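You operate a simulated robot arm through the tools that you are given. There is no shell and no other tool.

Carry out the task below with a simulated two-armed robot. There is one attempt and no reset: what you move stays moved.

Task
Top the basin up to its line, then rinse yellow cage and small gear.
Fine: suds off both; cage back on the drying mat, gear back where it stood; tap shut.

The check looks at the end state, three seconds after you hand in, the way a careful person would. Anything else that was tipped, shoved, dropped, spilled or broken makes it a failure.

Robot
Two 7-joint arms with two-finger parallel grippers on one trunk, on a base that moves. Base frame: it is fixed to the floor where the robot stands at the start and does not move with it; the origin is under the middle of the robot, x ahead of it, y to its left, z up; the surface under the hand at the start is at about z = 0.9. Units: m, rad, N and s.
The left shoulder is at the start at [0.07, 0.134, 1.226], the right one opposite. With the tool pointing down near the work surface each hand reaches from about 0.1 to 0.64 m from the robot's upright axis, wherever it stands, measured 20 degrees to its own side. Places, roughly: large gear [-6, 1.75, 1]; steel basin [0.4, 0.2, 1]; tap knob [0.5, -0.1, 1]; top of the drying mat [0.3, -0.5, 0.9]; white cage [0.5, 1.25, 1]. Payload 1.57 kg a hand.
The tool frame of a hand sits at the grasp point between the pads (the TCP): z along the fingers, y along the line on which they close. The tips reach 0.03 m beyond it. The gripper opens to 0.08 m. The fingers are 0.017 m wide and 0.012 m thick; the gripper's body (0.04 by 0.082 m) begins 0.08 m behind the TCP.
Orientation is that of the tool frame in the base frame, as a unit quaternion [w, x, y, z]. With the fingers straight down and closing along the base's y, the tool's x points along the base's -x, its y along +y and its z along -z.

Tools
- The arms move only by the tool move_arm. It takes "left_moves", "right_moves" or both (then of equal length, played together; a hand with none holds still); each is a list of rows, each a list of 3 entries, a list of its own where there are three numbers: the finger opening in mm, from 0 to 80, then the shift along the tool's x, y, z in units of 50 mm (1.0 is 50 mm), then the turn, a rotation vector about the tool's x, y, z in units of 4 degrees (1.0 is 4 degrees). In form: [[hand, [tx, ty, tz], [rx, ry, rz]], ...]. A call has 1 to 20 rows; each row shifts and turns the commanded pose from where the row before left it, along the tool's axes as they then stand. A call with a number of a shift or a turn outside -1 to 1 is refused whole. A row lasts 0.2 s, in which the tool goes at most 0.05 m and 0.15 rad; a call with a longer step from one row to the next is refused whole, and so is a gripper value outside its range. Where a pose cannot be reached the arm comes as near as it can. A force on the tool above 90 N (or 10 N above the force at the start of the call, whichever is more), or a blocked arm, ends the call early, and 0.2 s more pass. The fingers move at their own pace (about 0.153 m/s each) and stop on an object; they squeeze with about 29 N. The grip force told is the motor's: it shows also when the fingers shut on nothing. Time passes only in rows, and 0.2 s behind the last, so rows that do not move let the fingers close. The reply holds the time, the measured pose of the TCP, the force on the tool along the base axes, the opening and the grip force, in the units named above and with some noise, with the torque about the TCP (base axes, N m) and any sound that the robot's microphone picked up, and new pictures: "pictures" is both (left out), scene, wrist or none (wrist: the cameras of the hands that moved).
- Cameras (640 x 400 px; columns grow to the right, rows downward): "scene" is now at [0.1323, -0.0105, 1.4477]; the picture's right is [-0.12, -0.99, 0.00], its down [-0.63, 0.07, -0.77] and it looks along [0.77, -0.09, -0.63] (base axes); focal length 214 px, centre (320, 200). "left" rides on the left gripper at [0.072, 0.007, -0.122] in its tool frame; the picture's right is [-0.09, 1.00, 0.00], its down [-0.84, -0.08, -0.54] and it looks along [-0.54, -0.05, 0.84] (tool axes); focal length 238 px, centre (320, 200). "right" rides on the right gripper at [0.072, -0.007, -0.122] in its tool frame; the picture's right is [0.09, 1.00, 0.00], its down [-0.84, 0.08, -0.54] and it looks along [-0.54, 0.05, 0.84] (tool axes); focal length 238 px, centre (320, 200). There is no depth. A picture from a camera that has moved, and an enlarged one, comes with that camera's place and axes in the base frame and with its lens.
- raise_lower(by): slides the trunk up (or, below 0, down) by that many m; the arms and the scene camera ride with it, the base frame stays. It gives what a move gives, with no picture.
- drive_base(legs): drives the robot by 1 to 6 legs, each [ahead, left, turn to the left] in m, m and rad, along the robot's own axes; the way and the turn of a leg run together, so that a leg with both is an arc; at most 1.5 m and 3.142 rad a leg. The arms and the cameras ride along, it lands a little off, and it stops where it bumps. It gives what a move gives, and a new picture of the scene camera.
- turn_head(pan, tilt): turns the head with the scene camera to pan (to the left, within 1.501 rad either way) and tilt (down, from -0.506 to 1.204), counted from straight ahead of the robot. It gives what a move gives, and a new picture of the scene camera.
- inspect(camera, box): a new picture of the part [left, top, right, bottom] of that camera's present view, enlarged. It takes no simulated time.
- finish_job(): hands the job in; it is judged then, once.

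Nothing tells you exact positions but the pictures and the camera data. Unless the task says otherwise, let go and move clear before handing in.

The tools are called after "Call:" as a command line: name --argument value ..., lists and objects as JSON in quotes. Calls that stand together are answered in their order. move_arm: Moves the arms, as the interface text tells. Its arguments: {"type":"object","properties":{"left_moves":{"type":"array"},"right_moves":{"type":"array"},"pictures":{"type":"string","enum":["both","scene","wrist","none"]}},"required":[]} The other tools are called the same way: raise_lower (by) moves the trunk up or down; drive_base (legs) drives the base; turn_head (pan, tilt) turns the head that bears the scene camera; inspect (camera, box) takes an enlarged picture of a part of a camera's view; finish_job () hands the job in.

At the start:

```text
time: 0.0
left_ee_pos: [0.4647, 0.0628, 1.2645]
left_orientation: [0.0, -0.001, 1.0, 0.0]
left_wrist_force: [-0.1, 0.3, -0.1]
left_torque: [-0.02, -0.04, 0.0]
left_finger_gap: 0.08
left_finger_force: 0.2
right_ee_pos: [0.3755, -0.3508, 1.2833]
right_orientation: [0.0, -0.001, 1.0, 0.001]
right_wrist_force: [0.6, -0.4, 0.3]
right_torque: [-0.04, -0.01, 0.02]
right_finger_gap: 0.0799
right_finger_force: 0.2
trunk travel left (down, up): [-0.8, 0.14]
robot x, y, heading: [0.0014, 0.004, -0.001]
head pan, tilt (commanded): [-0.117, 0.686]
```

scene: 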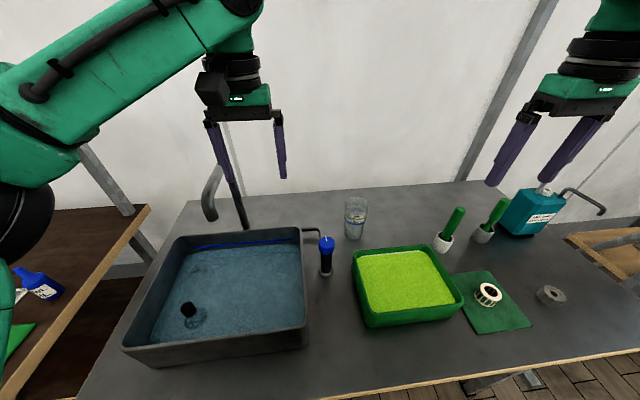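
right: 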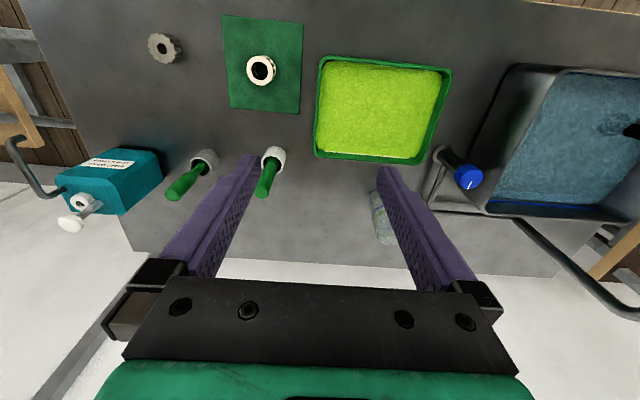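
left: 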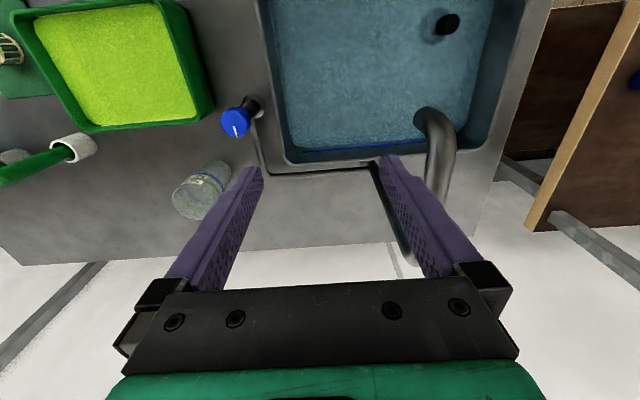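

I see a steel basin with a tap and blue knob, a green tray of lime liquid, a mat with a ring-like cage and a gear further right. I'll look closer before moving.

Call:
inspect --camera "scene" --box '[430, 180, 630, 340]'

Call:
inspect --camera "scene" --box '[110, 160, 390, 380]'

Call:
inspect --camera "right" --box '[130, 0, 330, 130]'

Call:
inspect --camera "left" --box '[200, 0, 540, 220]'

```text
2.50 times, centred on (530, 260) of scene
camera zoom: at [0.1323, -0.0105, 1.4477], right [-0.12, -0.99, 0.0], down [-0.63, 0.07, -0.77], along [0.77, -0.09, -0.63], focal length 536 px, centre (-205, 50)
```

zoom: 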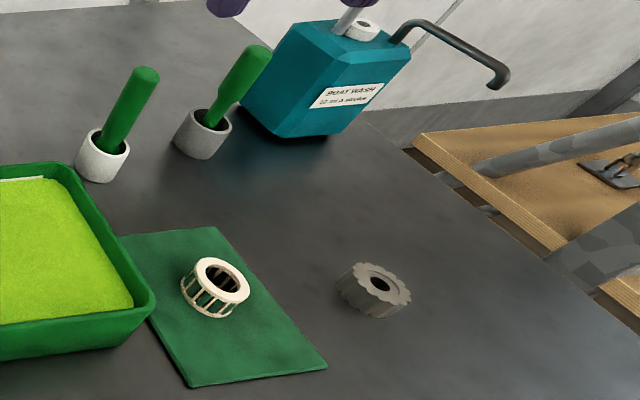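

```text
1.82 times, centred on (250, 270) of scene
camera zoom: at [0.1323, -0.0105, 1.4477], right [-0.12, -0.99, 0.0], down [-0.63, 0.07, -0.77], along [0.77, -0.09, -0.63], focal length 390 px, centre (447, 73)
```

zoom: 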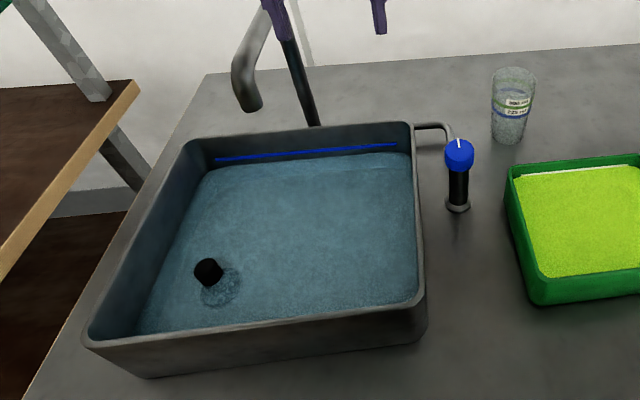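

```text
3.08 times, centred on (230, 65) of right
camera zoom: at [0.3033, -0.3587, 1.405], right [-0.09, 1.0, 0.0], down [0.84, 0.08, 0.54], along [0.54, 0.05, -0.84], focal length 733 px, centre (597, 615)
```

zoom: 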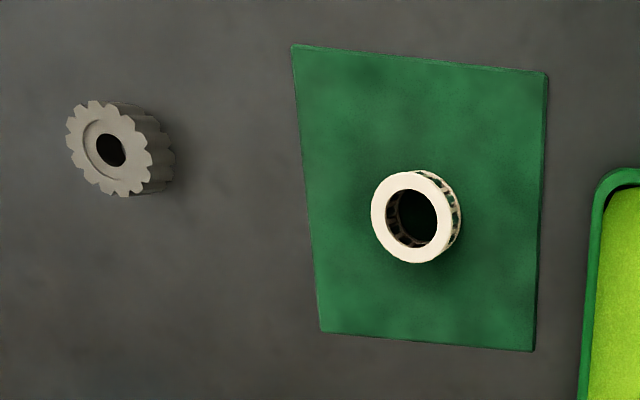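

```text
1.82 times, centred on (370, 110) of left
camera zoom: at [0.3933, 0.0698, 1.3858], right [0.09, 1.0, 0.0], down [0.84, -0.08, 0.54], along [0.54, -0.05, -0.84], focal length 433 px, centre (229, 364)
```

zoom: 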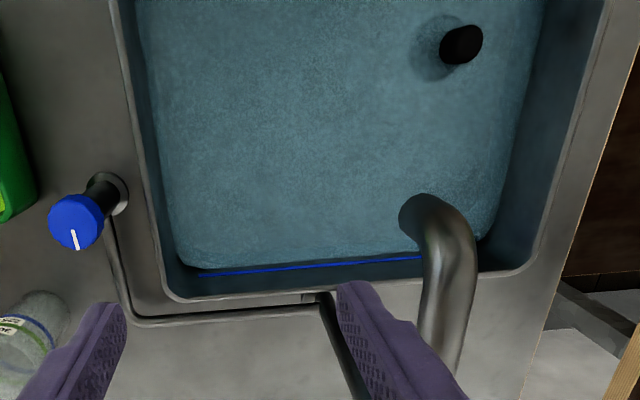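

The cage on the mat looks cream and the gear grey; I'm not sure these are the ones meant, so I look around with the head.

Call:
turn_head --pan 1.1 --tilt 0.6

Call:
turn_head --pan -1.1 --tilt 0.6

Call:
turn_head --pan -0.7 --tilt 0.95

```text
time: 1.4
left_ee_pos: [0.4649, 0.063, 1.2633]
left_orientation: [0.0, -0.001, 1.0, 0.0]
left_wrist_force: [-0.7, -0.6, -0.7]
left_torque: [0.02, 0.0, 0.0]
left_finger_gap: 0.0802
left_finger_force: 0.1
right_ee_pos: [0.3763, -0.3499, 1.2827]
right_orientation: [-0.001, 0.001, 1.0, 0.0]
right_wrist_force: [-0.5, 0.1, 0.2]
right_torque: [0.01, -0.03, 0.02]
right_finger_gap: 0.0799
right_finger_force: 0.0
trunk travel left (down, up): [-0.8, 0.14]
robot x, y, heading: [-0.0044, -0.0008, -0.001]
head pan, tilt (commanded): [1.1, 0.6]
camera scene: at [0.0876, 0.078, 1.4552], right [0.89, -0.45, 0.0], down [-0.26, -0.5, -0.83], along [0.38, 0.73, -0.56], focal length 214 px, centre (320, 200)
```

scene: 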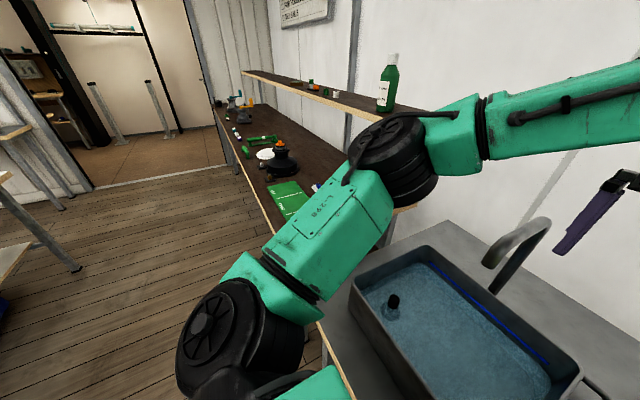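

```text
time: 3.5
left_ee_pos: [0.4654, 0.0633, 1.2631]
left_orientation: [0.0, 0.0, 1.0, 0.0]
left_wrist_force: [-0.7, 0.1, 0.2]
left_torque: [-0.01, -0.01, 0.0]
left_finger_gap: 0.0799
left_finger_force: 0.0
right_ee_pos: [0.3748, -0.3518, 1.2849]
right_orientation: [0.001, 0.0, 1.0, 0.0]
right_wrist_force: [-0.5, 0.2, 0.1]
right_torque: [-0.03, -0.01, -0.02]
right_finger_gap: 0.0801
right_finger_force: 0.1
trunk travel left (down, up): [-0.8, 0.14]
robot x, y, heading: [-0.0011, -0.0012, -0.0]
head pan, tilt (commanded): [-1.1, 0.6]
camera scene: at [0.0876, -0.0794, 1.4552], right [-0.89, -0.45, 0.0], down [-0.26, 0.5, -0.82], along [0.37, -0.73, -0.57], focal length 214 px, centre (320, 200)
```

scene: 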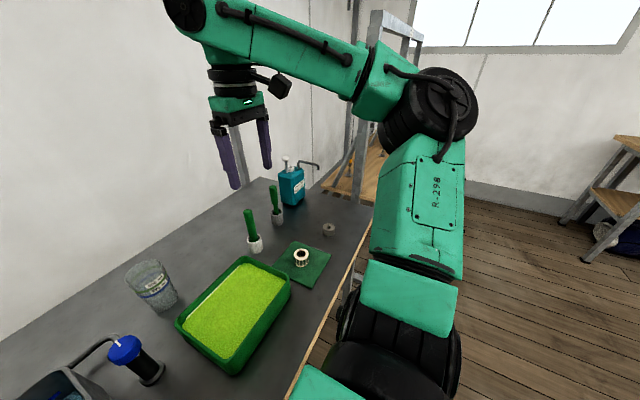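

```text
time: 4.3
left_ee_pos: [0.4661, 0.0626, 1.2641]
left_orientation: [0.0, -0.001, 1.0, 0.0]
left_wrist_force: [-0.2, 0.1, -0.2]
left_torque: [0.0, 0.01, 0.01]
left_finger_gap: 0.08
left_finger_force: 0.0
right_ee_pos: [0.3755, -0.3511, 1.284]
right_orientation: [0.0, 0.0, 1.0, 0.0]
right_wrist_force: [0.1, -0.1, -0.3]
right_torque: [0.0, 0.04, -0.03]
right_finger_gap: 0.0799
right_finger_force: 0.1
trunk travel left (down, up): [-0.8, 0.14]
robot x, y, heading: [-0.0003, 0.0006, 0.001]
head pan, tilt (commanded): [-0.7, 0.949]
camera scene: at [0.103, -0.0476, 1.4268], right [-0.64, -0.76, 0.0], down [-0.62, 0.52, -0.58], along [0.45, -0.38, -0.81], focal length 214 px, centre (320, 200)
```

scene: 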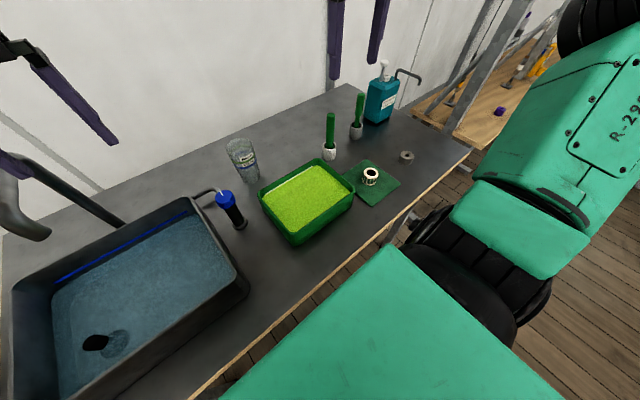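

I zoom on the cage and gear from this view to check colour and suds.

Call:
inspect --camera "scene" --box '[340, 135, 430, 205]'

Call:
inspect --camera "right" --box '[220, 30, 300, 110]'

Call:
inspect --camera "scene" --box '[250, 150, 370, 250]'

Call:
inspect --camera "right" --box '[300, 40, 470, 180]'

Call:
turn_head --pan 1.3 --tilt 0.35

```text
5.71 times, centred on (385, 170) of scene
camera zoom: at [0.103, -0.0476, 1.4268], right [-0.64, -0.76, 0.0], down [-0.62, 0.52, -0.58], along [0.45, -0.38, -0.81], focal length 1226 px, centre (-51, 371)
```

zoom: 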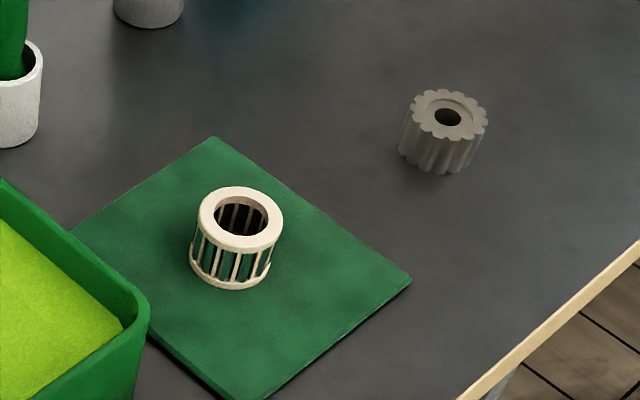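

```text
5.00 times, centred on (260, 70) of right
camera zoom: at [0.3032, -0.3589, 1.405], right [-0.09, 1.0, 0.0], down [0.84, 0.08, 0.54], along [0.54, 0.05, -0.84], focal length 1192 px, centre (620, 850)
```

zoom: 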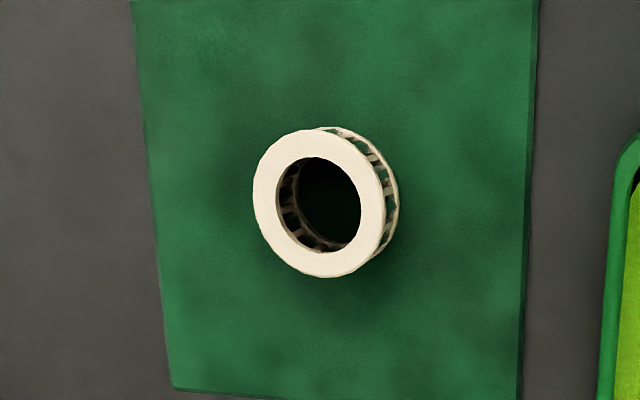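

```text
4.00 times, centred on (310, 200) of scene
camera zoom: at [0.103, -0.0476, 1.4268], right [-0.64, -0.76, 0.0], down [-0.62, 0.52, -0.58], along [0.45, -0.38, -0.81], focal length 858 px, centre (360, 200)
```

zoom: 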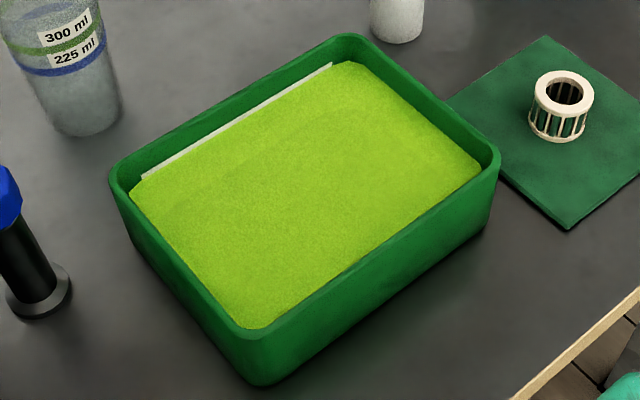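

```text
2.86 times, centred on (385, 110) of right
camera zoom: at [0.3032, -0.3589, 1.405], right [-0.09, 1.0, 0.0], down [0.84, 0.08, 0.54], along [0.54, 0.05, -0.84], focal length 681 px, centre (134, 457)
```

zoom: 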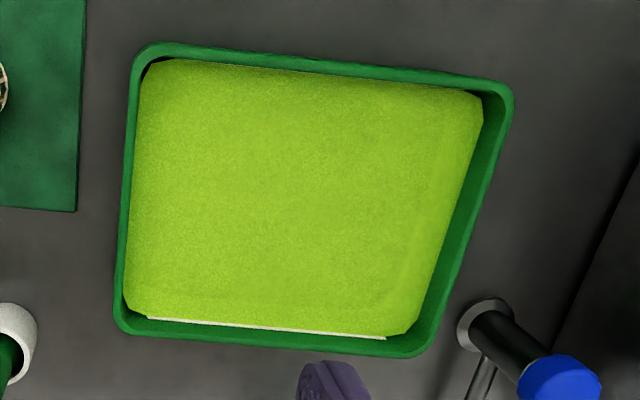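

```text
time: 6.3
left_ee_pos: [0.4661, 0.0638, 1.2635]
left_orientation: [0.0, -0.001, 1.0, -0.001]
left_wrist_force: [-0.4, -0.1, 0.1]
left_torque: [0.01, 0.03, 0.05]
left_finger_gap: 0.0801
left_finger_force: 0.1
right_ee_pos: [0.3762, -0.3512, 1.2835]
right_orientation: [0.0, 0.0, 1.0, 0.0]
right_wrist_force: [-0.7, 0.6, -0.8]
right_torque: [0.04, 0.0, -0.02]
right_finger_gap: 0.0802
right_finger_force: 0.0
trunk travel left (down, up): [-0.8, 0.14]
robot x, y, heading: [0.0028, -0.0008, 0.001]
head pan, tilt (commanded): [1.3, 0.351]
camera scene: at [0.0724, 0.089, 1.478], right [0.96, -0.27, 0.0], down [-0.09, -0.33, -0.94], along [0.25, 0.9, -0.34], focal length 214 px, centre (320, 200)
```

scene: 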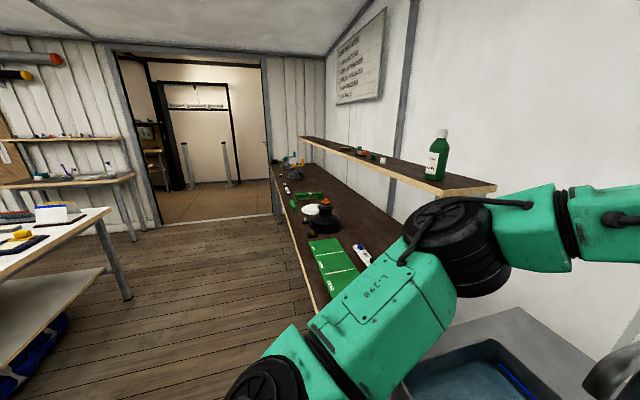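

I check the left bench, shelf, the wall sign and far tables.

Call:
inspect --camera "scene" --box '[270, 130, 470, 300]'

Call:
inspect --camera "scene" --box '[325, 0, 395, 110]'

Call:
inspect --camera "scene" --box '[0, 40, 160, 270]'

Call:
inspect --camera "scene" --box '[270, 130, 370, 210]'

```text
2.35 times, centred on (370, 215) of scene
camera zoom: at [0.0724, 0.089, 1.478], right [0.96, -0.27, 0.0], down [-0.09, -0.33, -0.94], along [0.25, 0.9, -0.34], focal length 505 px, centre (202, 165)
```

zoom: 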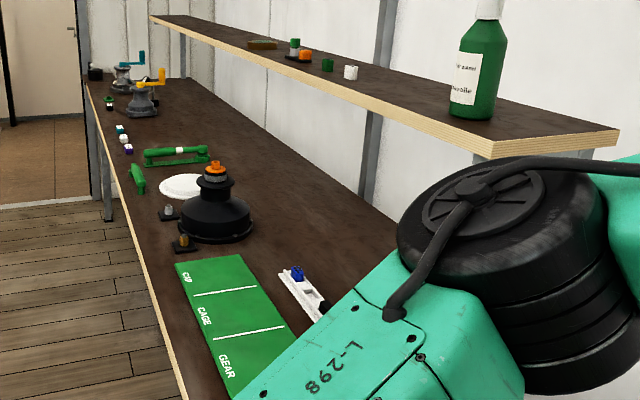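

```text
3.64 times, centred on (360, 55) of scene
camera zoom: at [0.0724, 0.089, 1.478], right [0.96, -0.27, 0.0], down [-0.09, -0.33, -0.94], along [0.25, 0.9, -0.34], focal length 780 px, centre (174, 727)
```

zoom: 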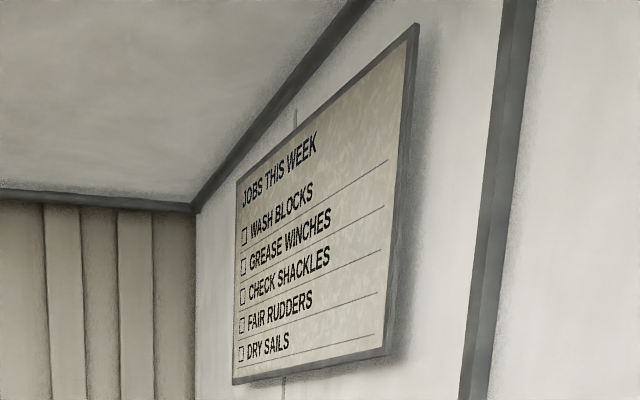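

```text
1.74 times, centred on (80, 155) of scene
camera zoom: at [0.0724, 0.089, 1.478], right [0.96, -0.27, 0.0], down [-0.09, -0.33, -0.94], along [0.25, 0.9, -0.34], focal length 373 px, centre (737, 278)
```

zoom: 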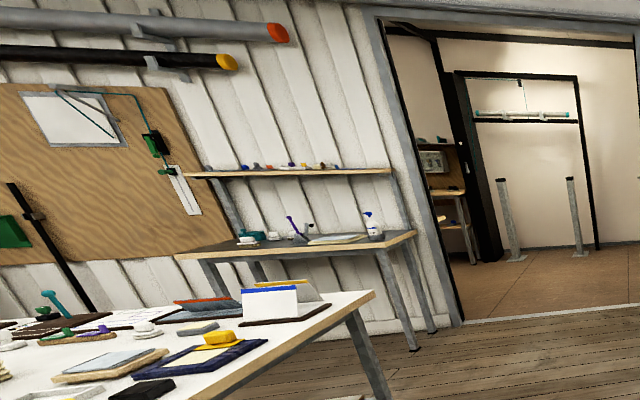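

```text
5.00 times, centred on (320, 170) of scene
camera zoom: at [0.0724, 0.089, 1.478], right [0.96, -0.27, 0.0], down [-0.09, -0.33, -0.94], along [0.25, 0.9, -0.34], focal length 1072 px, centre (320, 350)
```

zoom: 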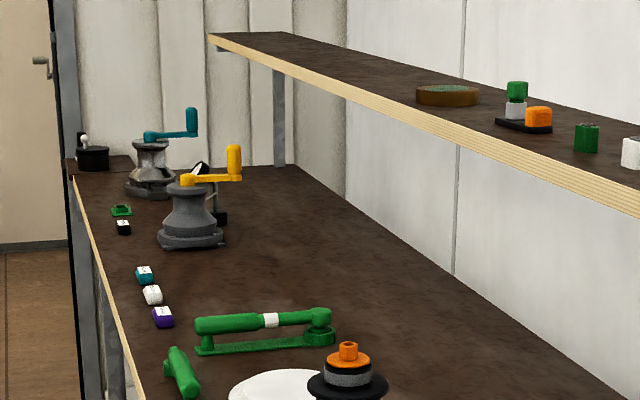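

I zoom on the black drum assembly on the left bench, where the white cage should be.

Call:
inspect --camera "scene" --box '[290, 180, 410, 270]'

Call:
turn_head --pan -0.2 --tilt 0.95

```text
4.44 times, centred on (350, 225) of scene
camera zoom: at [0.0724, 0.089, 1.478], right [0.96, -0.27, 0.0], down [-0.09, -0.33, -0.94], along [0.25, 0.9, -0.34], focal length 953 px, centre (187, 89)
```

zoom: 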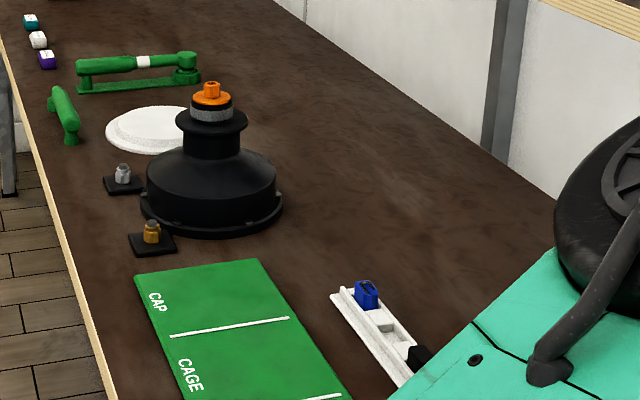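

```text
time: 7.9
left_ee_pos: [0.4662, 0.0633, 1.2641]
left_orientation: [0.0, -0.001, 1.0, 0.0]
left_wrist_force: [-0.4, 0.0, 0.2]
left_torque: [0.01, -0.05, 0.01]
left_finger_gap: 0.0801
left_finger_force: 0.0
right_ee_pos: [0.3756, -0.3503, 1.2839]
right_orientation: [-0.001, 0.0, 1.0, 0.0]
right_wrist_force: [0.1, 0.7, 0.5]
right_torque: [0.0, 0.02, 0.03]
right_finger_gap: 0.08
right_finger_force: 0.1
trunk travel left (down, up): [-0.8, 0.14]
robot x, y, heading: [0.0011, 0.0022, 0.001]
head pan, tilt (commanded): [-0.201, 0.949]
camera scene: at [0.1187, -0.0151, 1.4268], right [-0.2, -0.98, 0.0], down [-0.8, 0.16, -0.58], along [0.57, -0.12, -0.81], focal length 214 px, centre (320, 200)
```

scene: 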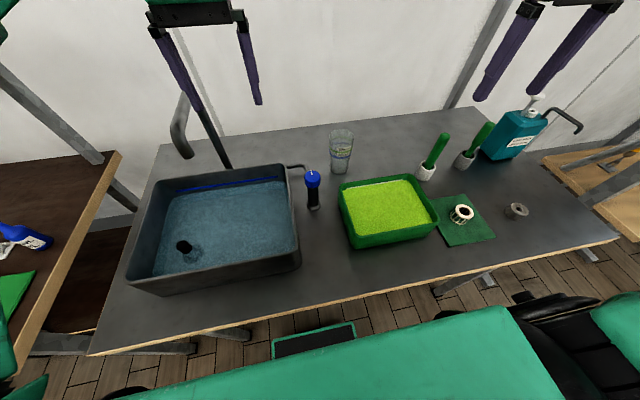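

The cream cage on the mat and the grey gear beside it match the job; the knob sits at about (0.472, -0.066, top 1.03) with its mark pointing away. I'll move the left hand off the spout and bring the right hand above the knob.

Call:
move_arm --left_moves '[[80, [0, 0, -1], [0, 0, 0]], [80, [0.5, 0.4, 0], [0, 0, 0]], [80, [0.5, 0.4, 0], [0, 0, 0]], [80, [0.5, 0.4, 0], [0, 0, 0]], [80, [0.5, 0.4, 0], [0, 0, 0]], [80, [0, 0, 0], [0, 0, 0]], [80, [0, 0, 0], [0, 0, 0]], [80, [0, 0, 0], [0, 0, 0]]]' --right_moves '[[80, [0, 0, 0], [0, 0, 0]], [80, [-0.274, 0.814, 0.4], [0, 0, 0]], [80, [-0.274, 0.814, 0.4], [0, 0, 0]], [80, [-0.274, 0.814, 0.4], [0, 0, 0]], [80, [-0.274, 0.814, 0.4], [0, 0, 0]], [80, [-0.274, 0.814, 0.4], [0, 0, 0]], [80, [-0.274, 0.814, 0.4], [0, 0, 0]], [80, [-0.274, 0.814, 0.4], [0, 0, 0]]]'

```text
time: 9.7
left_ee_pos: [0.3667, 0.1441, 1.3117]
left_orientation: [0.0, -0.001, 1.0, 0.0]
left_wrist_force: [0.0, -0.5, 0.3]
left_torque: [0.0, 0.03, -0.03]
left_finger_gap: 0.0799
left_finger_force: 0.1
right_ee_pos: [0.4608, -0.0794, 1.1411]
right_orientation: [0.001, 0.001, 1.0, 0.001]
right_wrist_force: [-0.7, -0.7, -0.3]
right_torque: [-0.02, -0.01, -0.02]
right_finger_gap: 0.08
right_finger_force: 0.0
right hand out of reach, approached as far as the arm can: row 8
trunk travel left (down, up): [-0.8, 0.14]
robot x, y, heading: [0.0048, 0.0026, 0.003]
head pan, tilt (commanded): [-0.201, 0.949]
camera scene: at [0.1203, -0.0144, 1.4267], right [-0.2, -0.98, 0.0], down [-0.8, 0.16, -0.58], along [0.57, -0.12, -0.81], focal length 214 px, centre (320, 200)
camera right: at [0.3878, -0.0873, 1.2621], right [-0.09, 1.0, 0.0], down [0.84, 0.07, 0.54], along [0.54, 0.05, -0.84], focal length 238 px, centre (320, 200)
camera left: at [0.2949, 0.1504, 1.4344], right [0.09, 1.0, 0.0], down [0.84, -0.08, 0.54], along [0.54, -0.05, -0.84], focal length 238 px, centre (320, 200)
```

scene: 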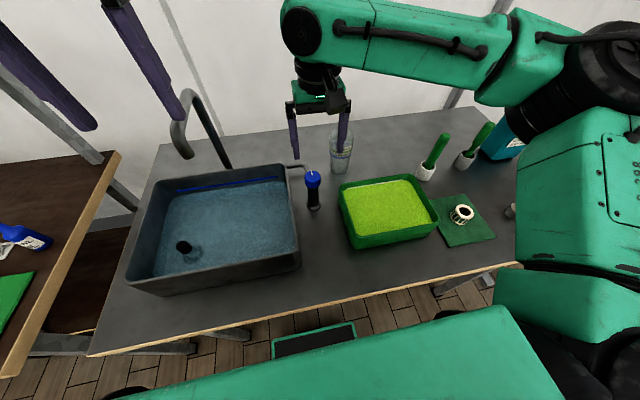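
right: 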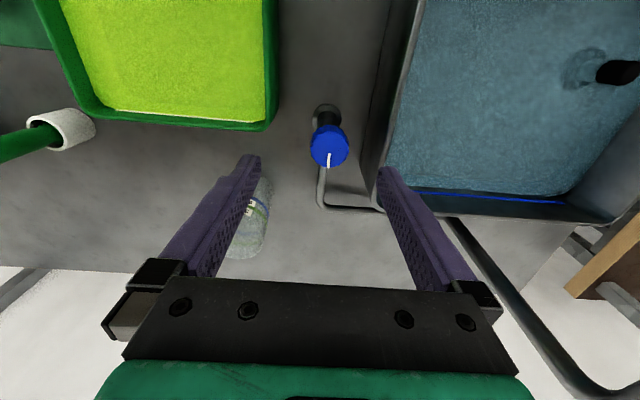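
left: 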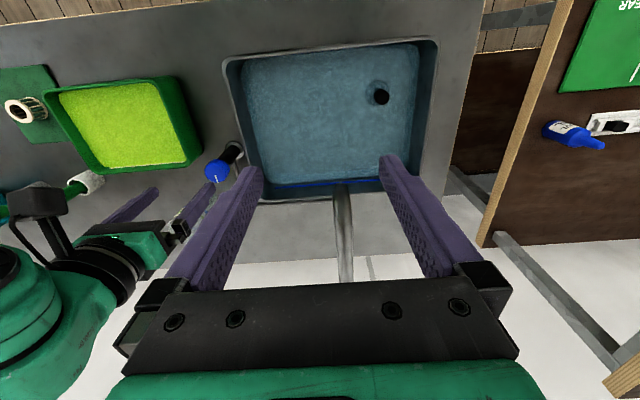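

The right hand stopped slightly short of the knob (about 1 cm). I go down a little toward it with the fingers narrowed and see whether it can reach.

Call:
move_arm --right_moves '[[60, [-0.1, 0.1, 0.6], [0, 0, 0]], [60, [-0.1, 0.08, 0.6], [0, 0, 0]], [60, [0, 0, 0], [0, 0, 0]]]'

```text
time: 10.5
left_ee_pos: [0.3641, 0.1436, 1.3116]
left_orientation: [0.0, 0.0, 1.0, 0.001]
left_wrist_force: [0.2, -0.2, 0.1]
left_torque: [0.0, -0.01, -0.02]
left_finger_gap: 0.0797
left_finger_force: 0.0
right_ee_pos: [0.461, -0.0808, 1.0797]
right_orientation: [0.001, -0.001, 1.0, 0.001]
right_wrist_force: [0.1, 0.5, 0.7]
right_torque: [0.0, 0.01, -0.02]
right_finger_gap: 0.06
right_finger_force: 0.0
right hand out of reach, approached as far as the arm can: row 1, 2
trunk travel left (down, up): [-0.8, 0.14]
robot x, y, heading: [-0.0003, 0.0007, -0.001]
head pan, tilt (commanded): [-0.201, 0.949]
camera scene: at [0.1177, -0.015, 1.4269], right [-0.2, -0.98, 0.0], down [-0.8, 0.16, -0.58], along [0.57, -0.12, -0.81], focal length 214 px, centre (320, 200)
camera right: at [0.389, -0.0882, 1.2019], right [-0.09, 1.0, 0.0], down [0.84, 0.08, 0.54], along [0.54, 0.05, -0.84], focal length 238 px, centre (320, 200)
```

scene: 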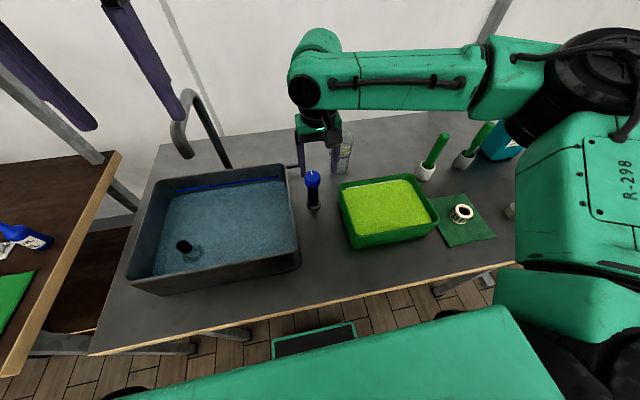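
right: 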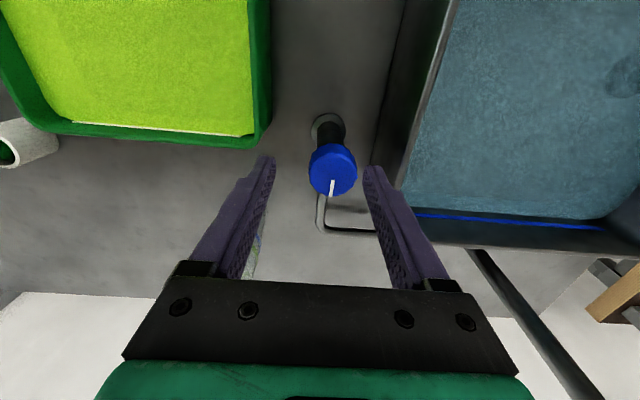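

The right arm is limited across the body here. I lift it slightly and shift the base left by about 0.12 m so the knob falls to its own side.

Call:
move_arm --right_moves '[[60, [0, -0.5, -0.8], [0, 0, 0]], [60, [0, 0, 0], [0, 0, 0]]]' --pictures "none"

Call:
drive_base --legs '[[0, 0.12, 0]]'

```text
time: 11.1
left_ee_pos: [0.3655, 0.1424, 1.3117]
left_orientation: [-0.001, -0.001, 1.0, 0.0]
left_wrist_force: [0.0, 0.4, -0.5]
left_torque: [-0.02, 0.02, -0.01]
left_finger_gap: 0.08
left_finger_force: 0.0
right_ee_pos: [0.462, -0.1061, 1.1223]
right_orientation: [-0.001, 0.0, 1.0, 0.0]
right_wrist_force: [-0.3, 1.1, 0.7]
right_torque: [0.02, -0.03, 0.0]
right_finger_gap: 0.0603
right_finger_force: 0.0
trunk travel left (down, up): [-0.8, 0.14]
robot x, y, heading: [0.0015, 0.0025, -0.002]
head pan, tilt (commanded): [-0.201, 0.949]
```

```text
time: 12.3
left_ee_pos: [0.3656, 0.2581, 1.314]
left_orientation: [0.0, 0.0, 1.0, 0.001]
left_wrist_force: [0.6, 0.4, 0.0]
left_torque: [0.0, 0.04, 0.04]
left_finger_gap: 0.0801
left_finger_force: 0.1
right_ee_pos: [0.4624, 0.0117, 1.1208]
right_orientation: [0.001, 0.001, 1.0, 0.001]
right_wrist_force: [0.1, -0.1, -0.2]
right_torque: [-0.01, 0.01, -0.03]
right_finger_gap: 0.0599
right_finger_force: 0.1
trunk travel left (down, up): [-0.8, 0.14]
robot x, y, heading: [0.0013, 0.1191, -0.004]
head pan, tilt (commanded): [-0.201, 0.949]
camera scene: at [0.1186, 0.1009, 1.4268], right [-0.2, -0.98, 0.0], down [-0.8, 0.16, -0.58], along [0.57, -0.11, -0.81], focal length 214 px, centre (320, 200)
```

scene: 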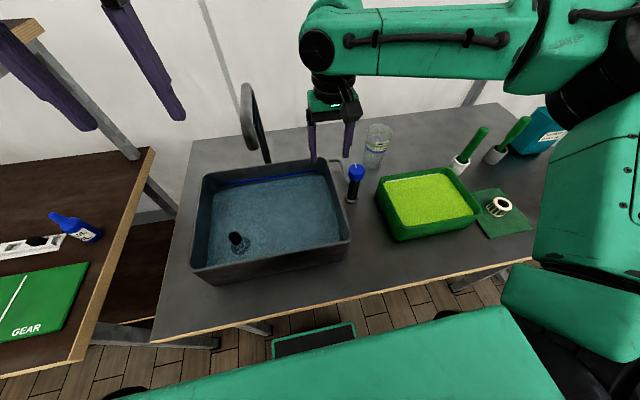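

Now there's room; I bring the right hand over the knob and lower it with fingers at 60 mm.

Call:
move_arm --right_moves '[[60, [-0.076, -0.817, 0], [0, 0, 0]], [60, [-0.076, -0.817, 0], [0, 0, 0]], [60, [0, 0, 0.5], [0, 0, 0]], [60, [0, 0, 0.3], [0, 0, 0]], [60, [0, 0, 0], [0, 0, 0]]]'

```text
time: 13.5
left_ee_pos: [0.365, 0.2611, 1.3126]
left_orientation: [0.001, 0.0, 1.0, 0.0]
left_wrist_force: [-0.3, -0.3, 0.6]
left_torque: [0.01, 0.0, -0.03]
left_finger_gap: 0.0797
left_finger_force: 0.0
right_ee_pos: [0.4708, -0.071, 1.0809]
right_orientation: [0.0, 0.001, 1.0, 0.0]
right_wrist_force: [1.4, -0.3, -0.3]
right_torque: [0.0, 0.03, -0.01]
right_finger_gap: 0.0602
right_finger_force: 0.0
trunk travel left (down, up): [-0.8, 0.14]
robot x, y, heading: [0.0018, 0.1214, -0.002]
head pan, tilt (commanded): [-0.201, 0.949]
camera scene: at [0.1182, 0.1026, 1.4268], right [-0.2, -0.98, 0.0], down [-0.8, 0.16, -0.58], along [0.57, -0.12, -0.81], focal length 214 px, centre (320, 200)
camera right: at [0.3983, -0.0787, 1.2021], right [-0.09, 1.0, 0.0], down [0.84, 0.08, 0.54], along [0.54, 0.05, -0.84], focal length 238 px, centre (320, 200)
```

scene: 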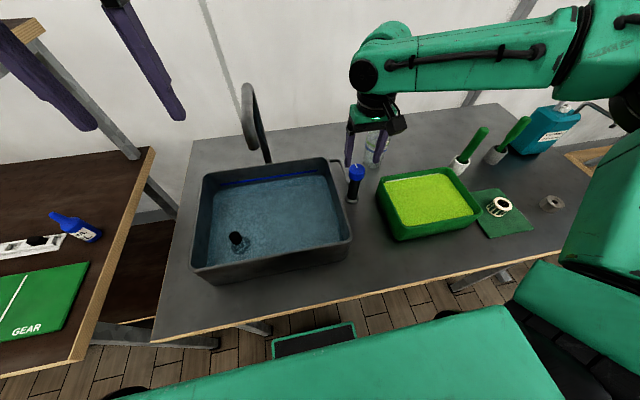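
right: 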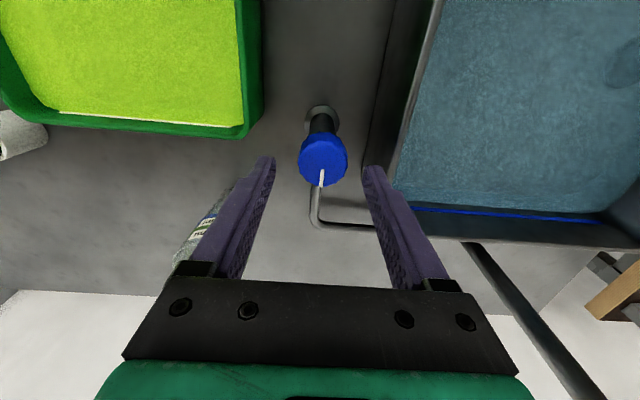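

The knob is centred between the fingers. I lower to knob height and close on it.

Call:
move_arm --right_moves '[[60, [0, 0, 0.6], [0, 0, 0]], [60, [0, 0, 0.6], [0, 0, 0]], [60, [0, 0, 0], [0, 0, 0]], [30, [0, 0, 0], [0, 0, 0]], [30, [0, 0, 0], [0, 0, 0]]]'

Call:
inspect --camera "scene" --box '[180, 140, 360, 270]'

```text
time: 14.7
left_ee_pos: [0.365, 0.2633, 1.313]
left_orientation: [0.0, 0.0, 1.0, -0.001]
left_wrist_force: [0.1, -0.2, 0.4]
left_torque: [0.01, 0.02, -0.03]
left_finger_gap: 0.0802
left_finger_force: 0.0
right_ee_pos: [0.4697, -0.0678, 1.0201]
right_orientation: [0.001, 0.0, 1.0, 0.0]
right_wrist_force: [-1.3, 6.1, -7.2]
right_torque: [-0.06, -1.15, 0.04]
right_finger_gap: 0.0418
right_finger_force: 45.0
trunk travel left (down, up): [-0.8, 0.14]
robot x, y, heading: [0.0024, 0.1159, 0.001]
head pan, tilt (commanded): [-0.201, 0.949]
camera scene: at [0.119, 0.1055, 1.4266], right [-0.2, -0.98, 0.0], down [-0.8, 0.16, -0.58], along [0.57, -0.12, -0.81], focal length 214 px, centre (320, 200)
camera right: at [0.3976, -0.0754, 1.1413], right [-0.09, 1.0, 0.0], down [0.84, 0.08, 0.54], along [0.54, 0.05, -0.84], focal length 238 px, centre (320, 200)
```

scene: 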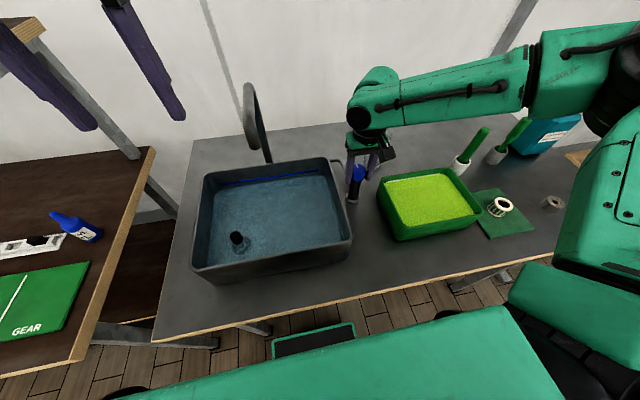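
right: 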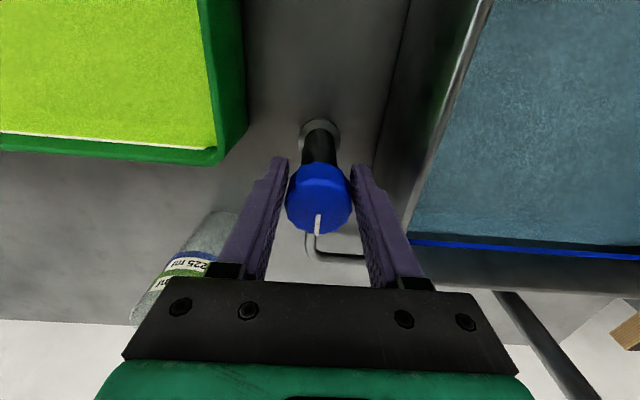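

```text
3.08 times, centred on (270, 205) of scene
camera zoom: at [0.119, 0.1055, 1.4266], right [-0.2, -0.98, 0.0], down [-0.8, 0.16, -0.58], along [0.57, -0.12, -0.81], focal length 660 px, centre (474, 185)
```

zoom: 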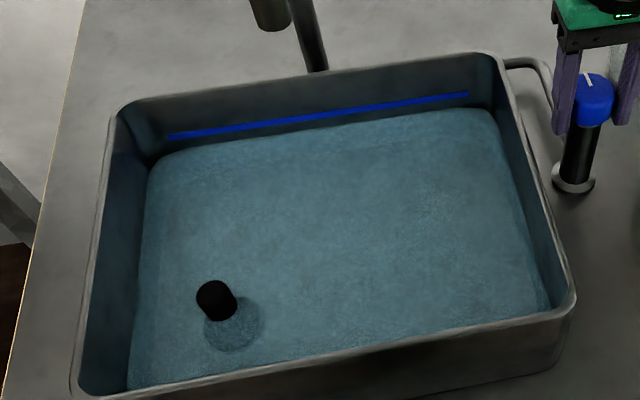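

The knob (about 42 mm) is held. I try turning it counter-clockwise (seen from above) 24° first and look for flow.

Call:
move_arm --right_moves '[[30, [0, 0, 0], [0, 0, -1]], [30, [0, 0, 0], [0, 0, -1]], [30, [0, 0, 0], [0, 0, -1]], [30, [0, 0, 0], [0, 0, -1]], [30, [0, 0, 0], [0, 0, -1]], [30, [0, 0, 0], [0, 0, -1]]]'

Call:
inspect --camera "scene" --box '[180, 80, 380, 270]'

```text
time: 16.1
left_ee_pos: [0.3661, 0.2595, 1.3125]
left_orientation: [-0.001, 0.0, 1.0, 0.0]
left_wrist_force: [-0.1, -0.2, 0.7]
left_torque: [0.0, 0.01, 0.0]
left_finger_gap: 0.08
left_finger_force: 0.1
right_ee_pos: [0.4709, -0.0711, 1.02]
right_orientation: [0.0, -0.208, 0.978, 0.0]
right_wrist_force: [1.6, -7.0, -2.9]
right_torque: [-0.81, 1.03, -0.06]
right_finger_gap: 0.042
right_finger_force: 44.8
trunk travel left (down, up): [-0.8, 0.14]
robot x, y, heading: [0.0001, 0.1156, -0.003]
head pan, tilt (commanded): [-0.201, 0.949]
camera scene: at [0.1205, 0.1014, 1.4267], right [-0.2, -0.98, 0.0], down [-0.8, 0.16, -0.58], along [0.57, -0.12, -0.81], focal length 214 px, centre (320, 200)
camera right: at [0.4075, -0.1076, 1.1415], right [-0.49, 0.87, 0.0], down [0.73, 0.41, 0.54], along [0.47, 0.26, -0.84], focal length 238 px, centre (320, 200)
```

scene: 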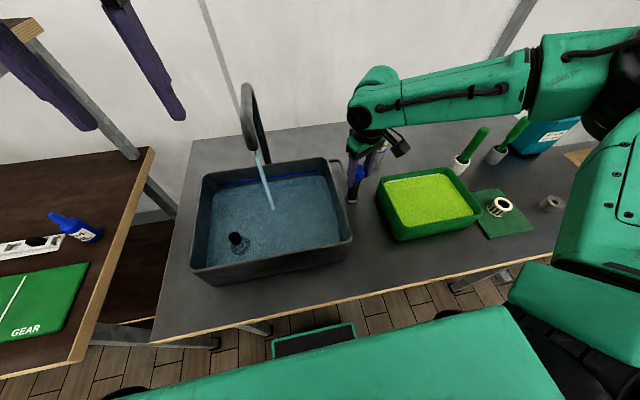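
right: 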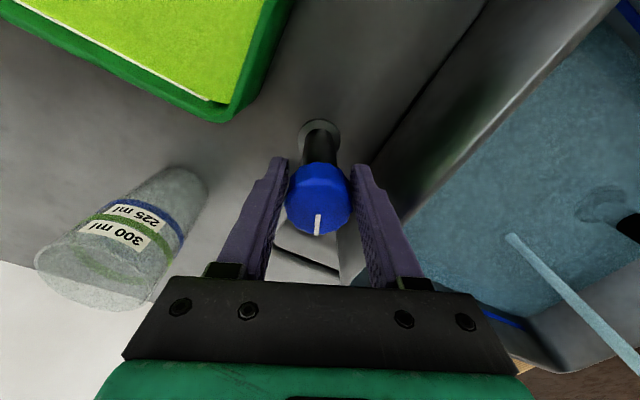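

```text
2.11 times, centred on (280, 175) of scene
camera zoom: at [0.1205, 0.1014, 1.4267], right [-0.2, -0.98, 0.0], down [-0.8, 0.16, -0.58], along [0.57, -0.12, -0.81], focal length 452 px, centre (404, 253)
```

zoom: 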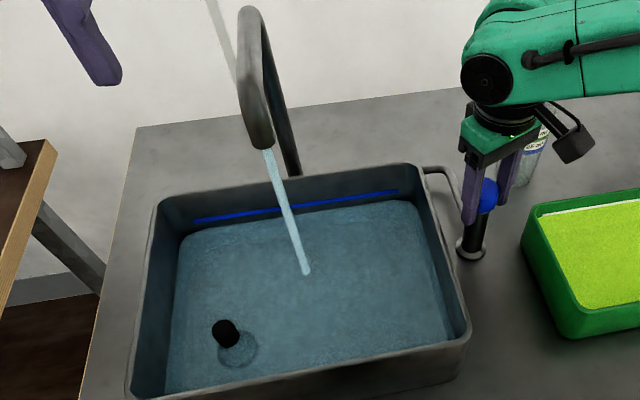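

Water is flowing into the basin with the knob turned 24°. I hold and watch the level against the blue line.

Call:
move_arm --right_moves '[[30, [0, 0, 0], [0, 0, 0]], [30, [0, 0, 0], [0, 0, 0]], [30, [0, 0, 0], [0, 0, 0]], [30, [0, 0, 0], [0, 0, 0]], [30, [0, 0, 0], [0, 0, 0]], [30, [0, 0, 0], [0, 0, 0]], [30, [0, 0, 0], [0, 0, 0]], [30, [0, 0, 0], [0, 0, 0]], [30, [0, 0, 0], [0, 0, 0]], [30, [0, 0, 0], [0, 0, 0]]]' --pictures "none"

Call:
inspect --camera "scene" --box '[190, 140, 350, 240]'

```text
time: 18.3
left_ee_pos: [0.3678, 0.2581, 1.3128]
left_orientation: [-0.001, 0.0, 1.0, 0.002]
left_wrist_force: [0.9, -0.7, 0.4]
left_torque: [-0.01, -0.03, 0.02]
left_finger_gap: 0.0801
left_finger_force: 0.1
right_ee_pos: [0.4703, -0.0719, 1.02]
right_orientation: [0.0, -0.207, 0.978, 0.001]
right_wrist_force: [5.0, -12.2, 2.3]
right_torque: [-1.15, 0.64, -0.1]
right_finger_gap: 0.0417
right_finger_force: 45.0
trunk travel left (down, up): [-0.8, 0.14]
robot x, y, heading: [0.0028, 0.1166, 0.0]
head pan, tilt (commanded): [-0.201, 0.949]
```

```text
4.00 times, centred on (270, 190) of scene
camera zoom: at [0.1201, 0.1003, 1.4266], right [-0.2, -0.98, 0.0], down [-0.8, 0.16, -0.58], along [0.57, -0.11, -0.81], focal length 858 px, centre (520, 240)
```

zoom: 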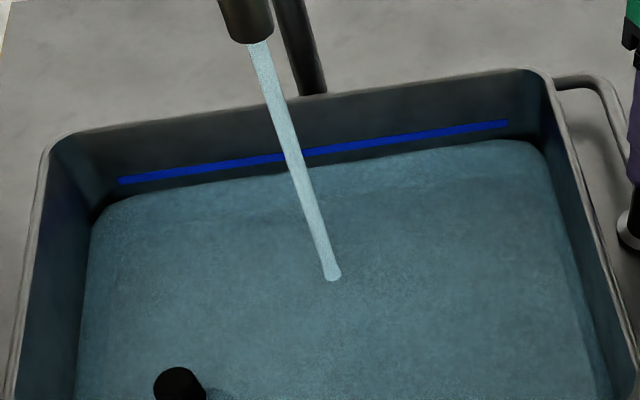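

The level is rising slowly; roughly a third of the gap has closed. I hold for 4 s more and look again.

Call:
move_arm --right_moves '[[30, [0, 0, 0], [0, 0, 0]], [30, [0, 0, 0], [0, 0, 0]], [30, [0, 0, 0], [0, 0, 0]], [30, [0, 0, 0], [0, 0, 0]], [30, [0, 0, 0], [0, 0, 0]], [30, [0, 0, 0], [0, 0, 0]], [30, [0, 0, 0], [0, 0, 0]], [30, [0, 0, 0], [0, 0, 0]], [30, [0, 0, 0], [0, 0, 0]], [30, [0, 0, 0], [0, 0, 0]], [30, [0, 0, 0], [0, 0, 0]], [30, [0, 0, 0], [0, 0, 0]], [30, [0, 0, 0], [0, 0, 0]], [30, [0, 0, 0], [0, 0, 0]], [30, [0, 0, 0], [0, 0, 0]], [30, [0, 0, 0], [0, 0, 0]], [30, [0, 0, 0], [0, 0, 0]], [30, [0, 0, 0], [0, 0, 0]], [30, [0, 0, 0], [0, 0, 0]]]' --pictures "none"

Call:
inspect --camera "scene" --box '[190, 140, 350, 240]'

```text
time: 22.3
left_ee_pos: [0.3668, 0.258, 1.3116]
left_orientation: [-0.001, 0.0, 1.0, 0.002]
left_wrist_force: [0.7, 0.1, 0.0]
left_torque: [0.02, 0.02, -0.02]
left_finger_gap: 0.0798
left_finger_force: 0.0
right_ee_pos: [0.4703, -0.0709, 1.0201]
right_orientation: [-0.001, -0.206, 0.979, 0.002]
right_wrist_force: [7.1, -13.0, 5.0]
right_torque: [-0.24, -0.54, -0.15]
right_finger_gap: 0.042
right_finger_force: 44.8
trunk travel left (down, up): [-0.8, 0.14]
robot x, y, heading: [-0.0024, 0.1183, -0.004]
head pan, tilt (commanded): [-0.201, 0.949]
```

```text
4.00 times, centred on (270, 190) of scene
camera zoom: at [0.12, 0.1002, 1.4266], right [-0.2, -0.98, 0.0], down [-0.8, 0.16, -0.58], along [0.57, -0.11, -0.81], focal length 858 px, centre (520, 240)
```

zoom: 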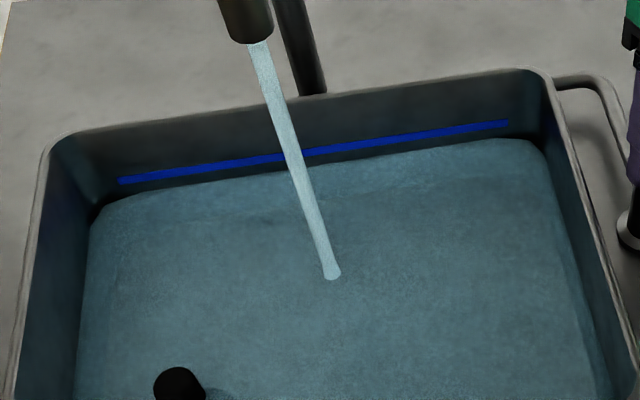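

The change is small; I zoom tighter to measure the gap properly.

Call:
inspect --camera "scene" --box '[290, 160, 338, 190]'

Call:
inspect --camera "right" --box '[440, 240, 560, 340]'

Call:
inspect --camera "left" --box '[200, 0, 440, 230]'

```text
13.33 times, centred on (314, 175) of scene
camera zoom: at [0.12, 0.1002, 1.4266], right [-0.2, -0.98, 0.0], down [-0.8, 0.16, -0.58], along [0.57, -0.11, -0.81], focal length 2860 px, centre (400, 533)
```

zoom: 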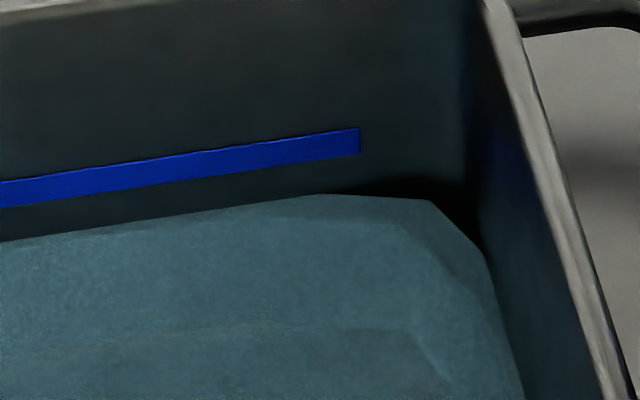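

```text
4.00 times, centred on (500, 290) of right
camera zoom: at [0.4073, -0.1081, 1.1412], right [-0.49, 0.87, 0.0], down [0.73, 0.41, 0.54], along [0.47, 0.27, -0.84], focal length 953 px, centre (-400, -160)
```

zoom: 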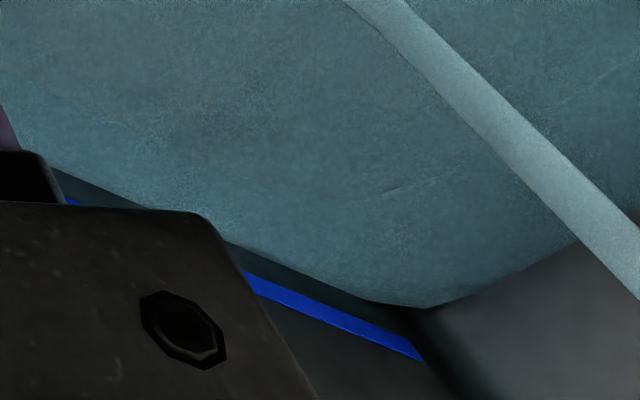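

```text
1.74 times, centred on (320, 115) of left
camera zoom: at [0.2946, 0.2647, 1.4349], right [0.09, 1.0, 0.0], down [0.84, -0.08, 0.54], along [0.54, -0.05, -0.84], focal length 414 px, centre (320, 348)
```

zoom: 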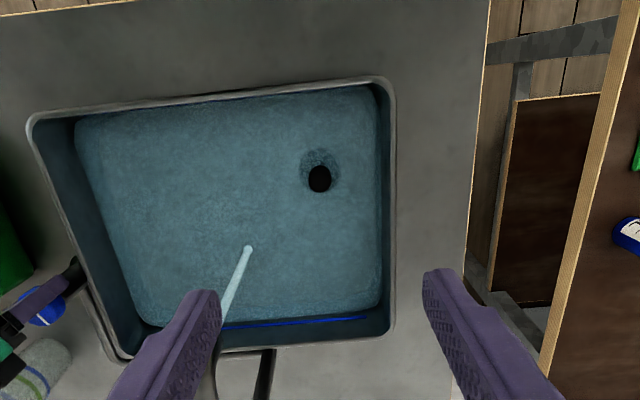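

I measure the line and water edge from the left wrist camera as well to fix the true level.

Call:
inspect --camera "left" --box '[265, 165, 365, 215]'

Call:
inspect --camera "scene" --box '[208, 170, 256, 200]'

```text
6.40 times, centred on (315, 190) of left
camera zoom: at [0.2946, 0.2647, 1.4349], right [0.09, 1.0, 0.0], down [0.84, -0.08, 0.54], along [0.54, -0.05, -0.84], focal length 1525 px, centre (352, 264)
```

zoom: 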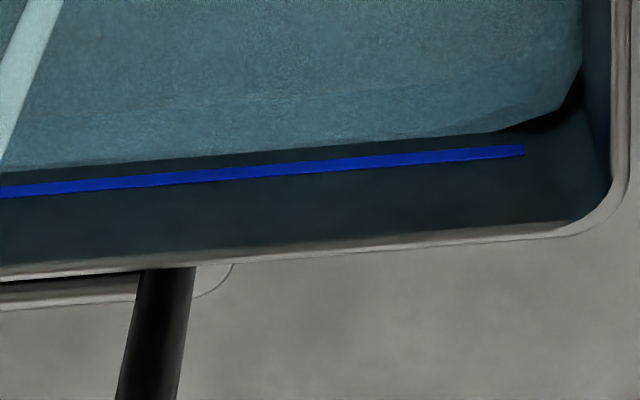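

```text
13.33 times, centred on (232, 185) of scene
camera zoom: at [0.12, 0.1002, 1.4266], right [-0.2, -0.98, 0.0], down [-0.8, 0.16, -0.58], along [0.57, -0.11, -0.81], focal length 2860 px, centre (1493, 400)
```

zoom: 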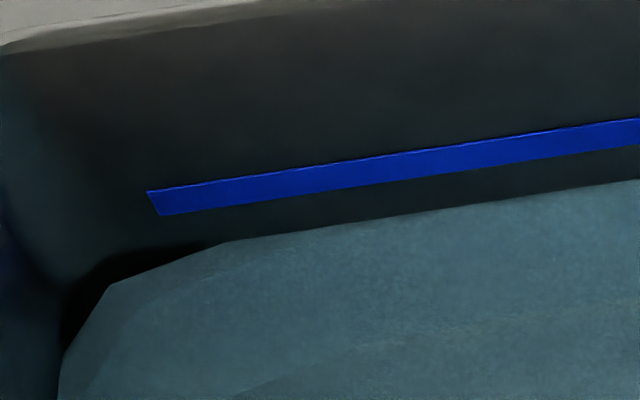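

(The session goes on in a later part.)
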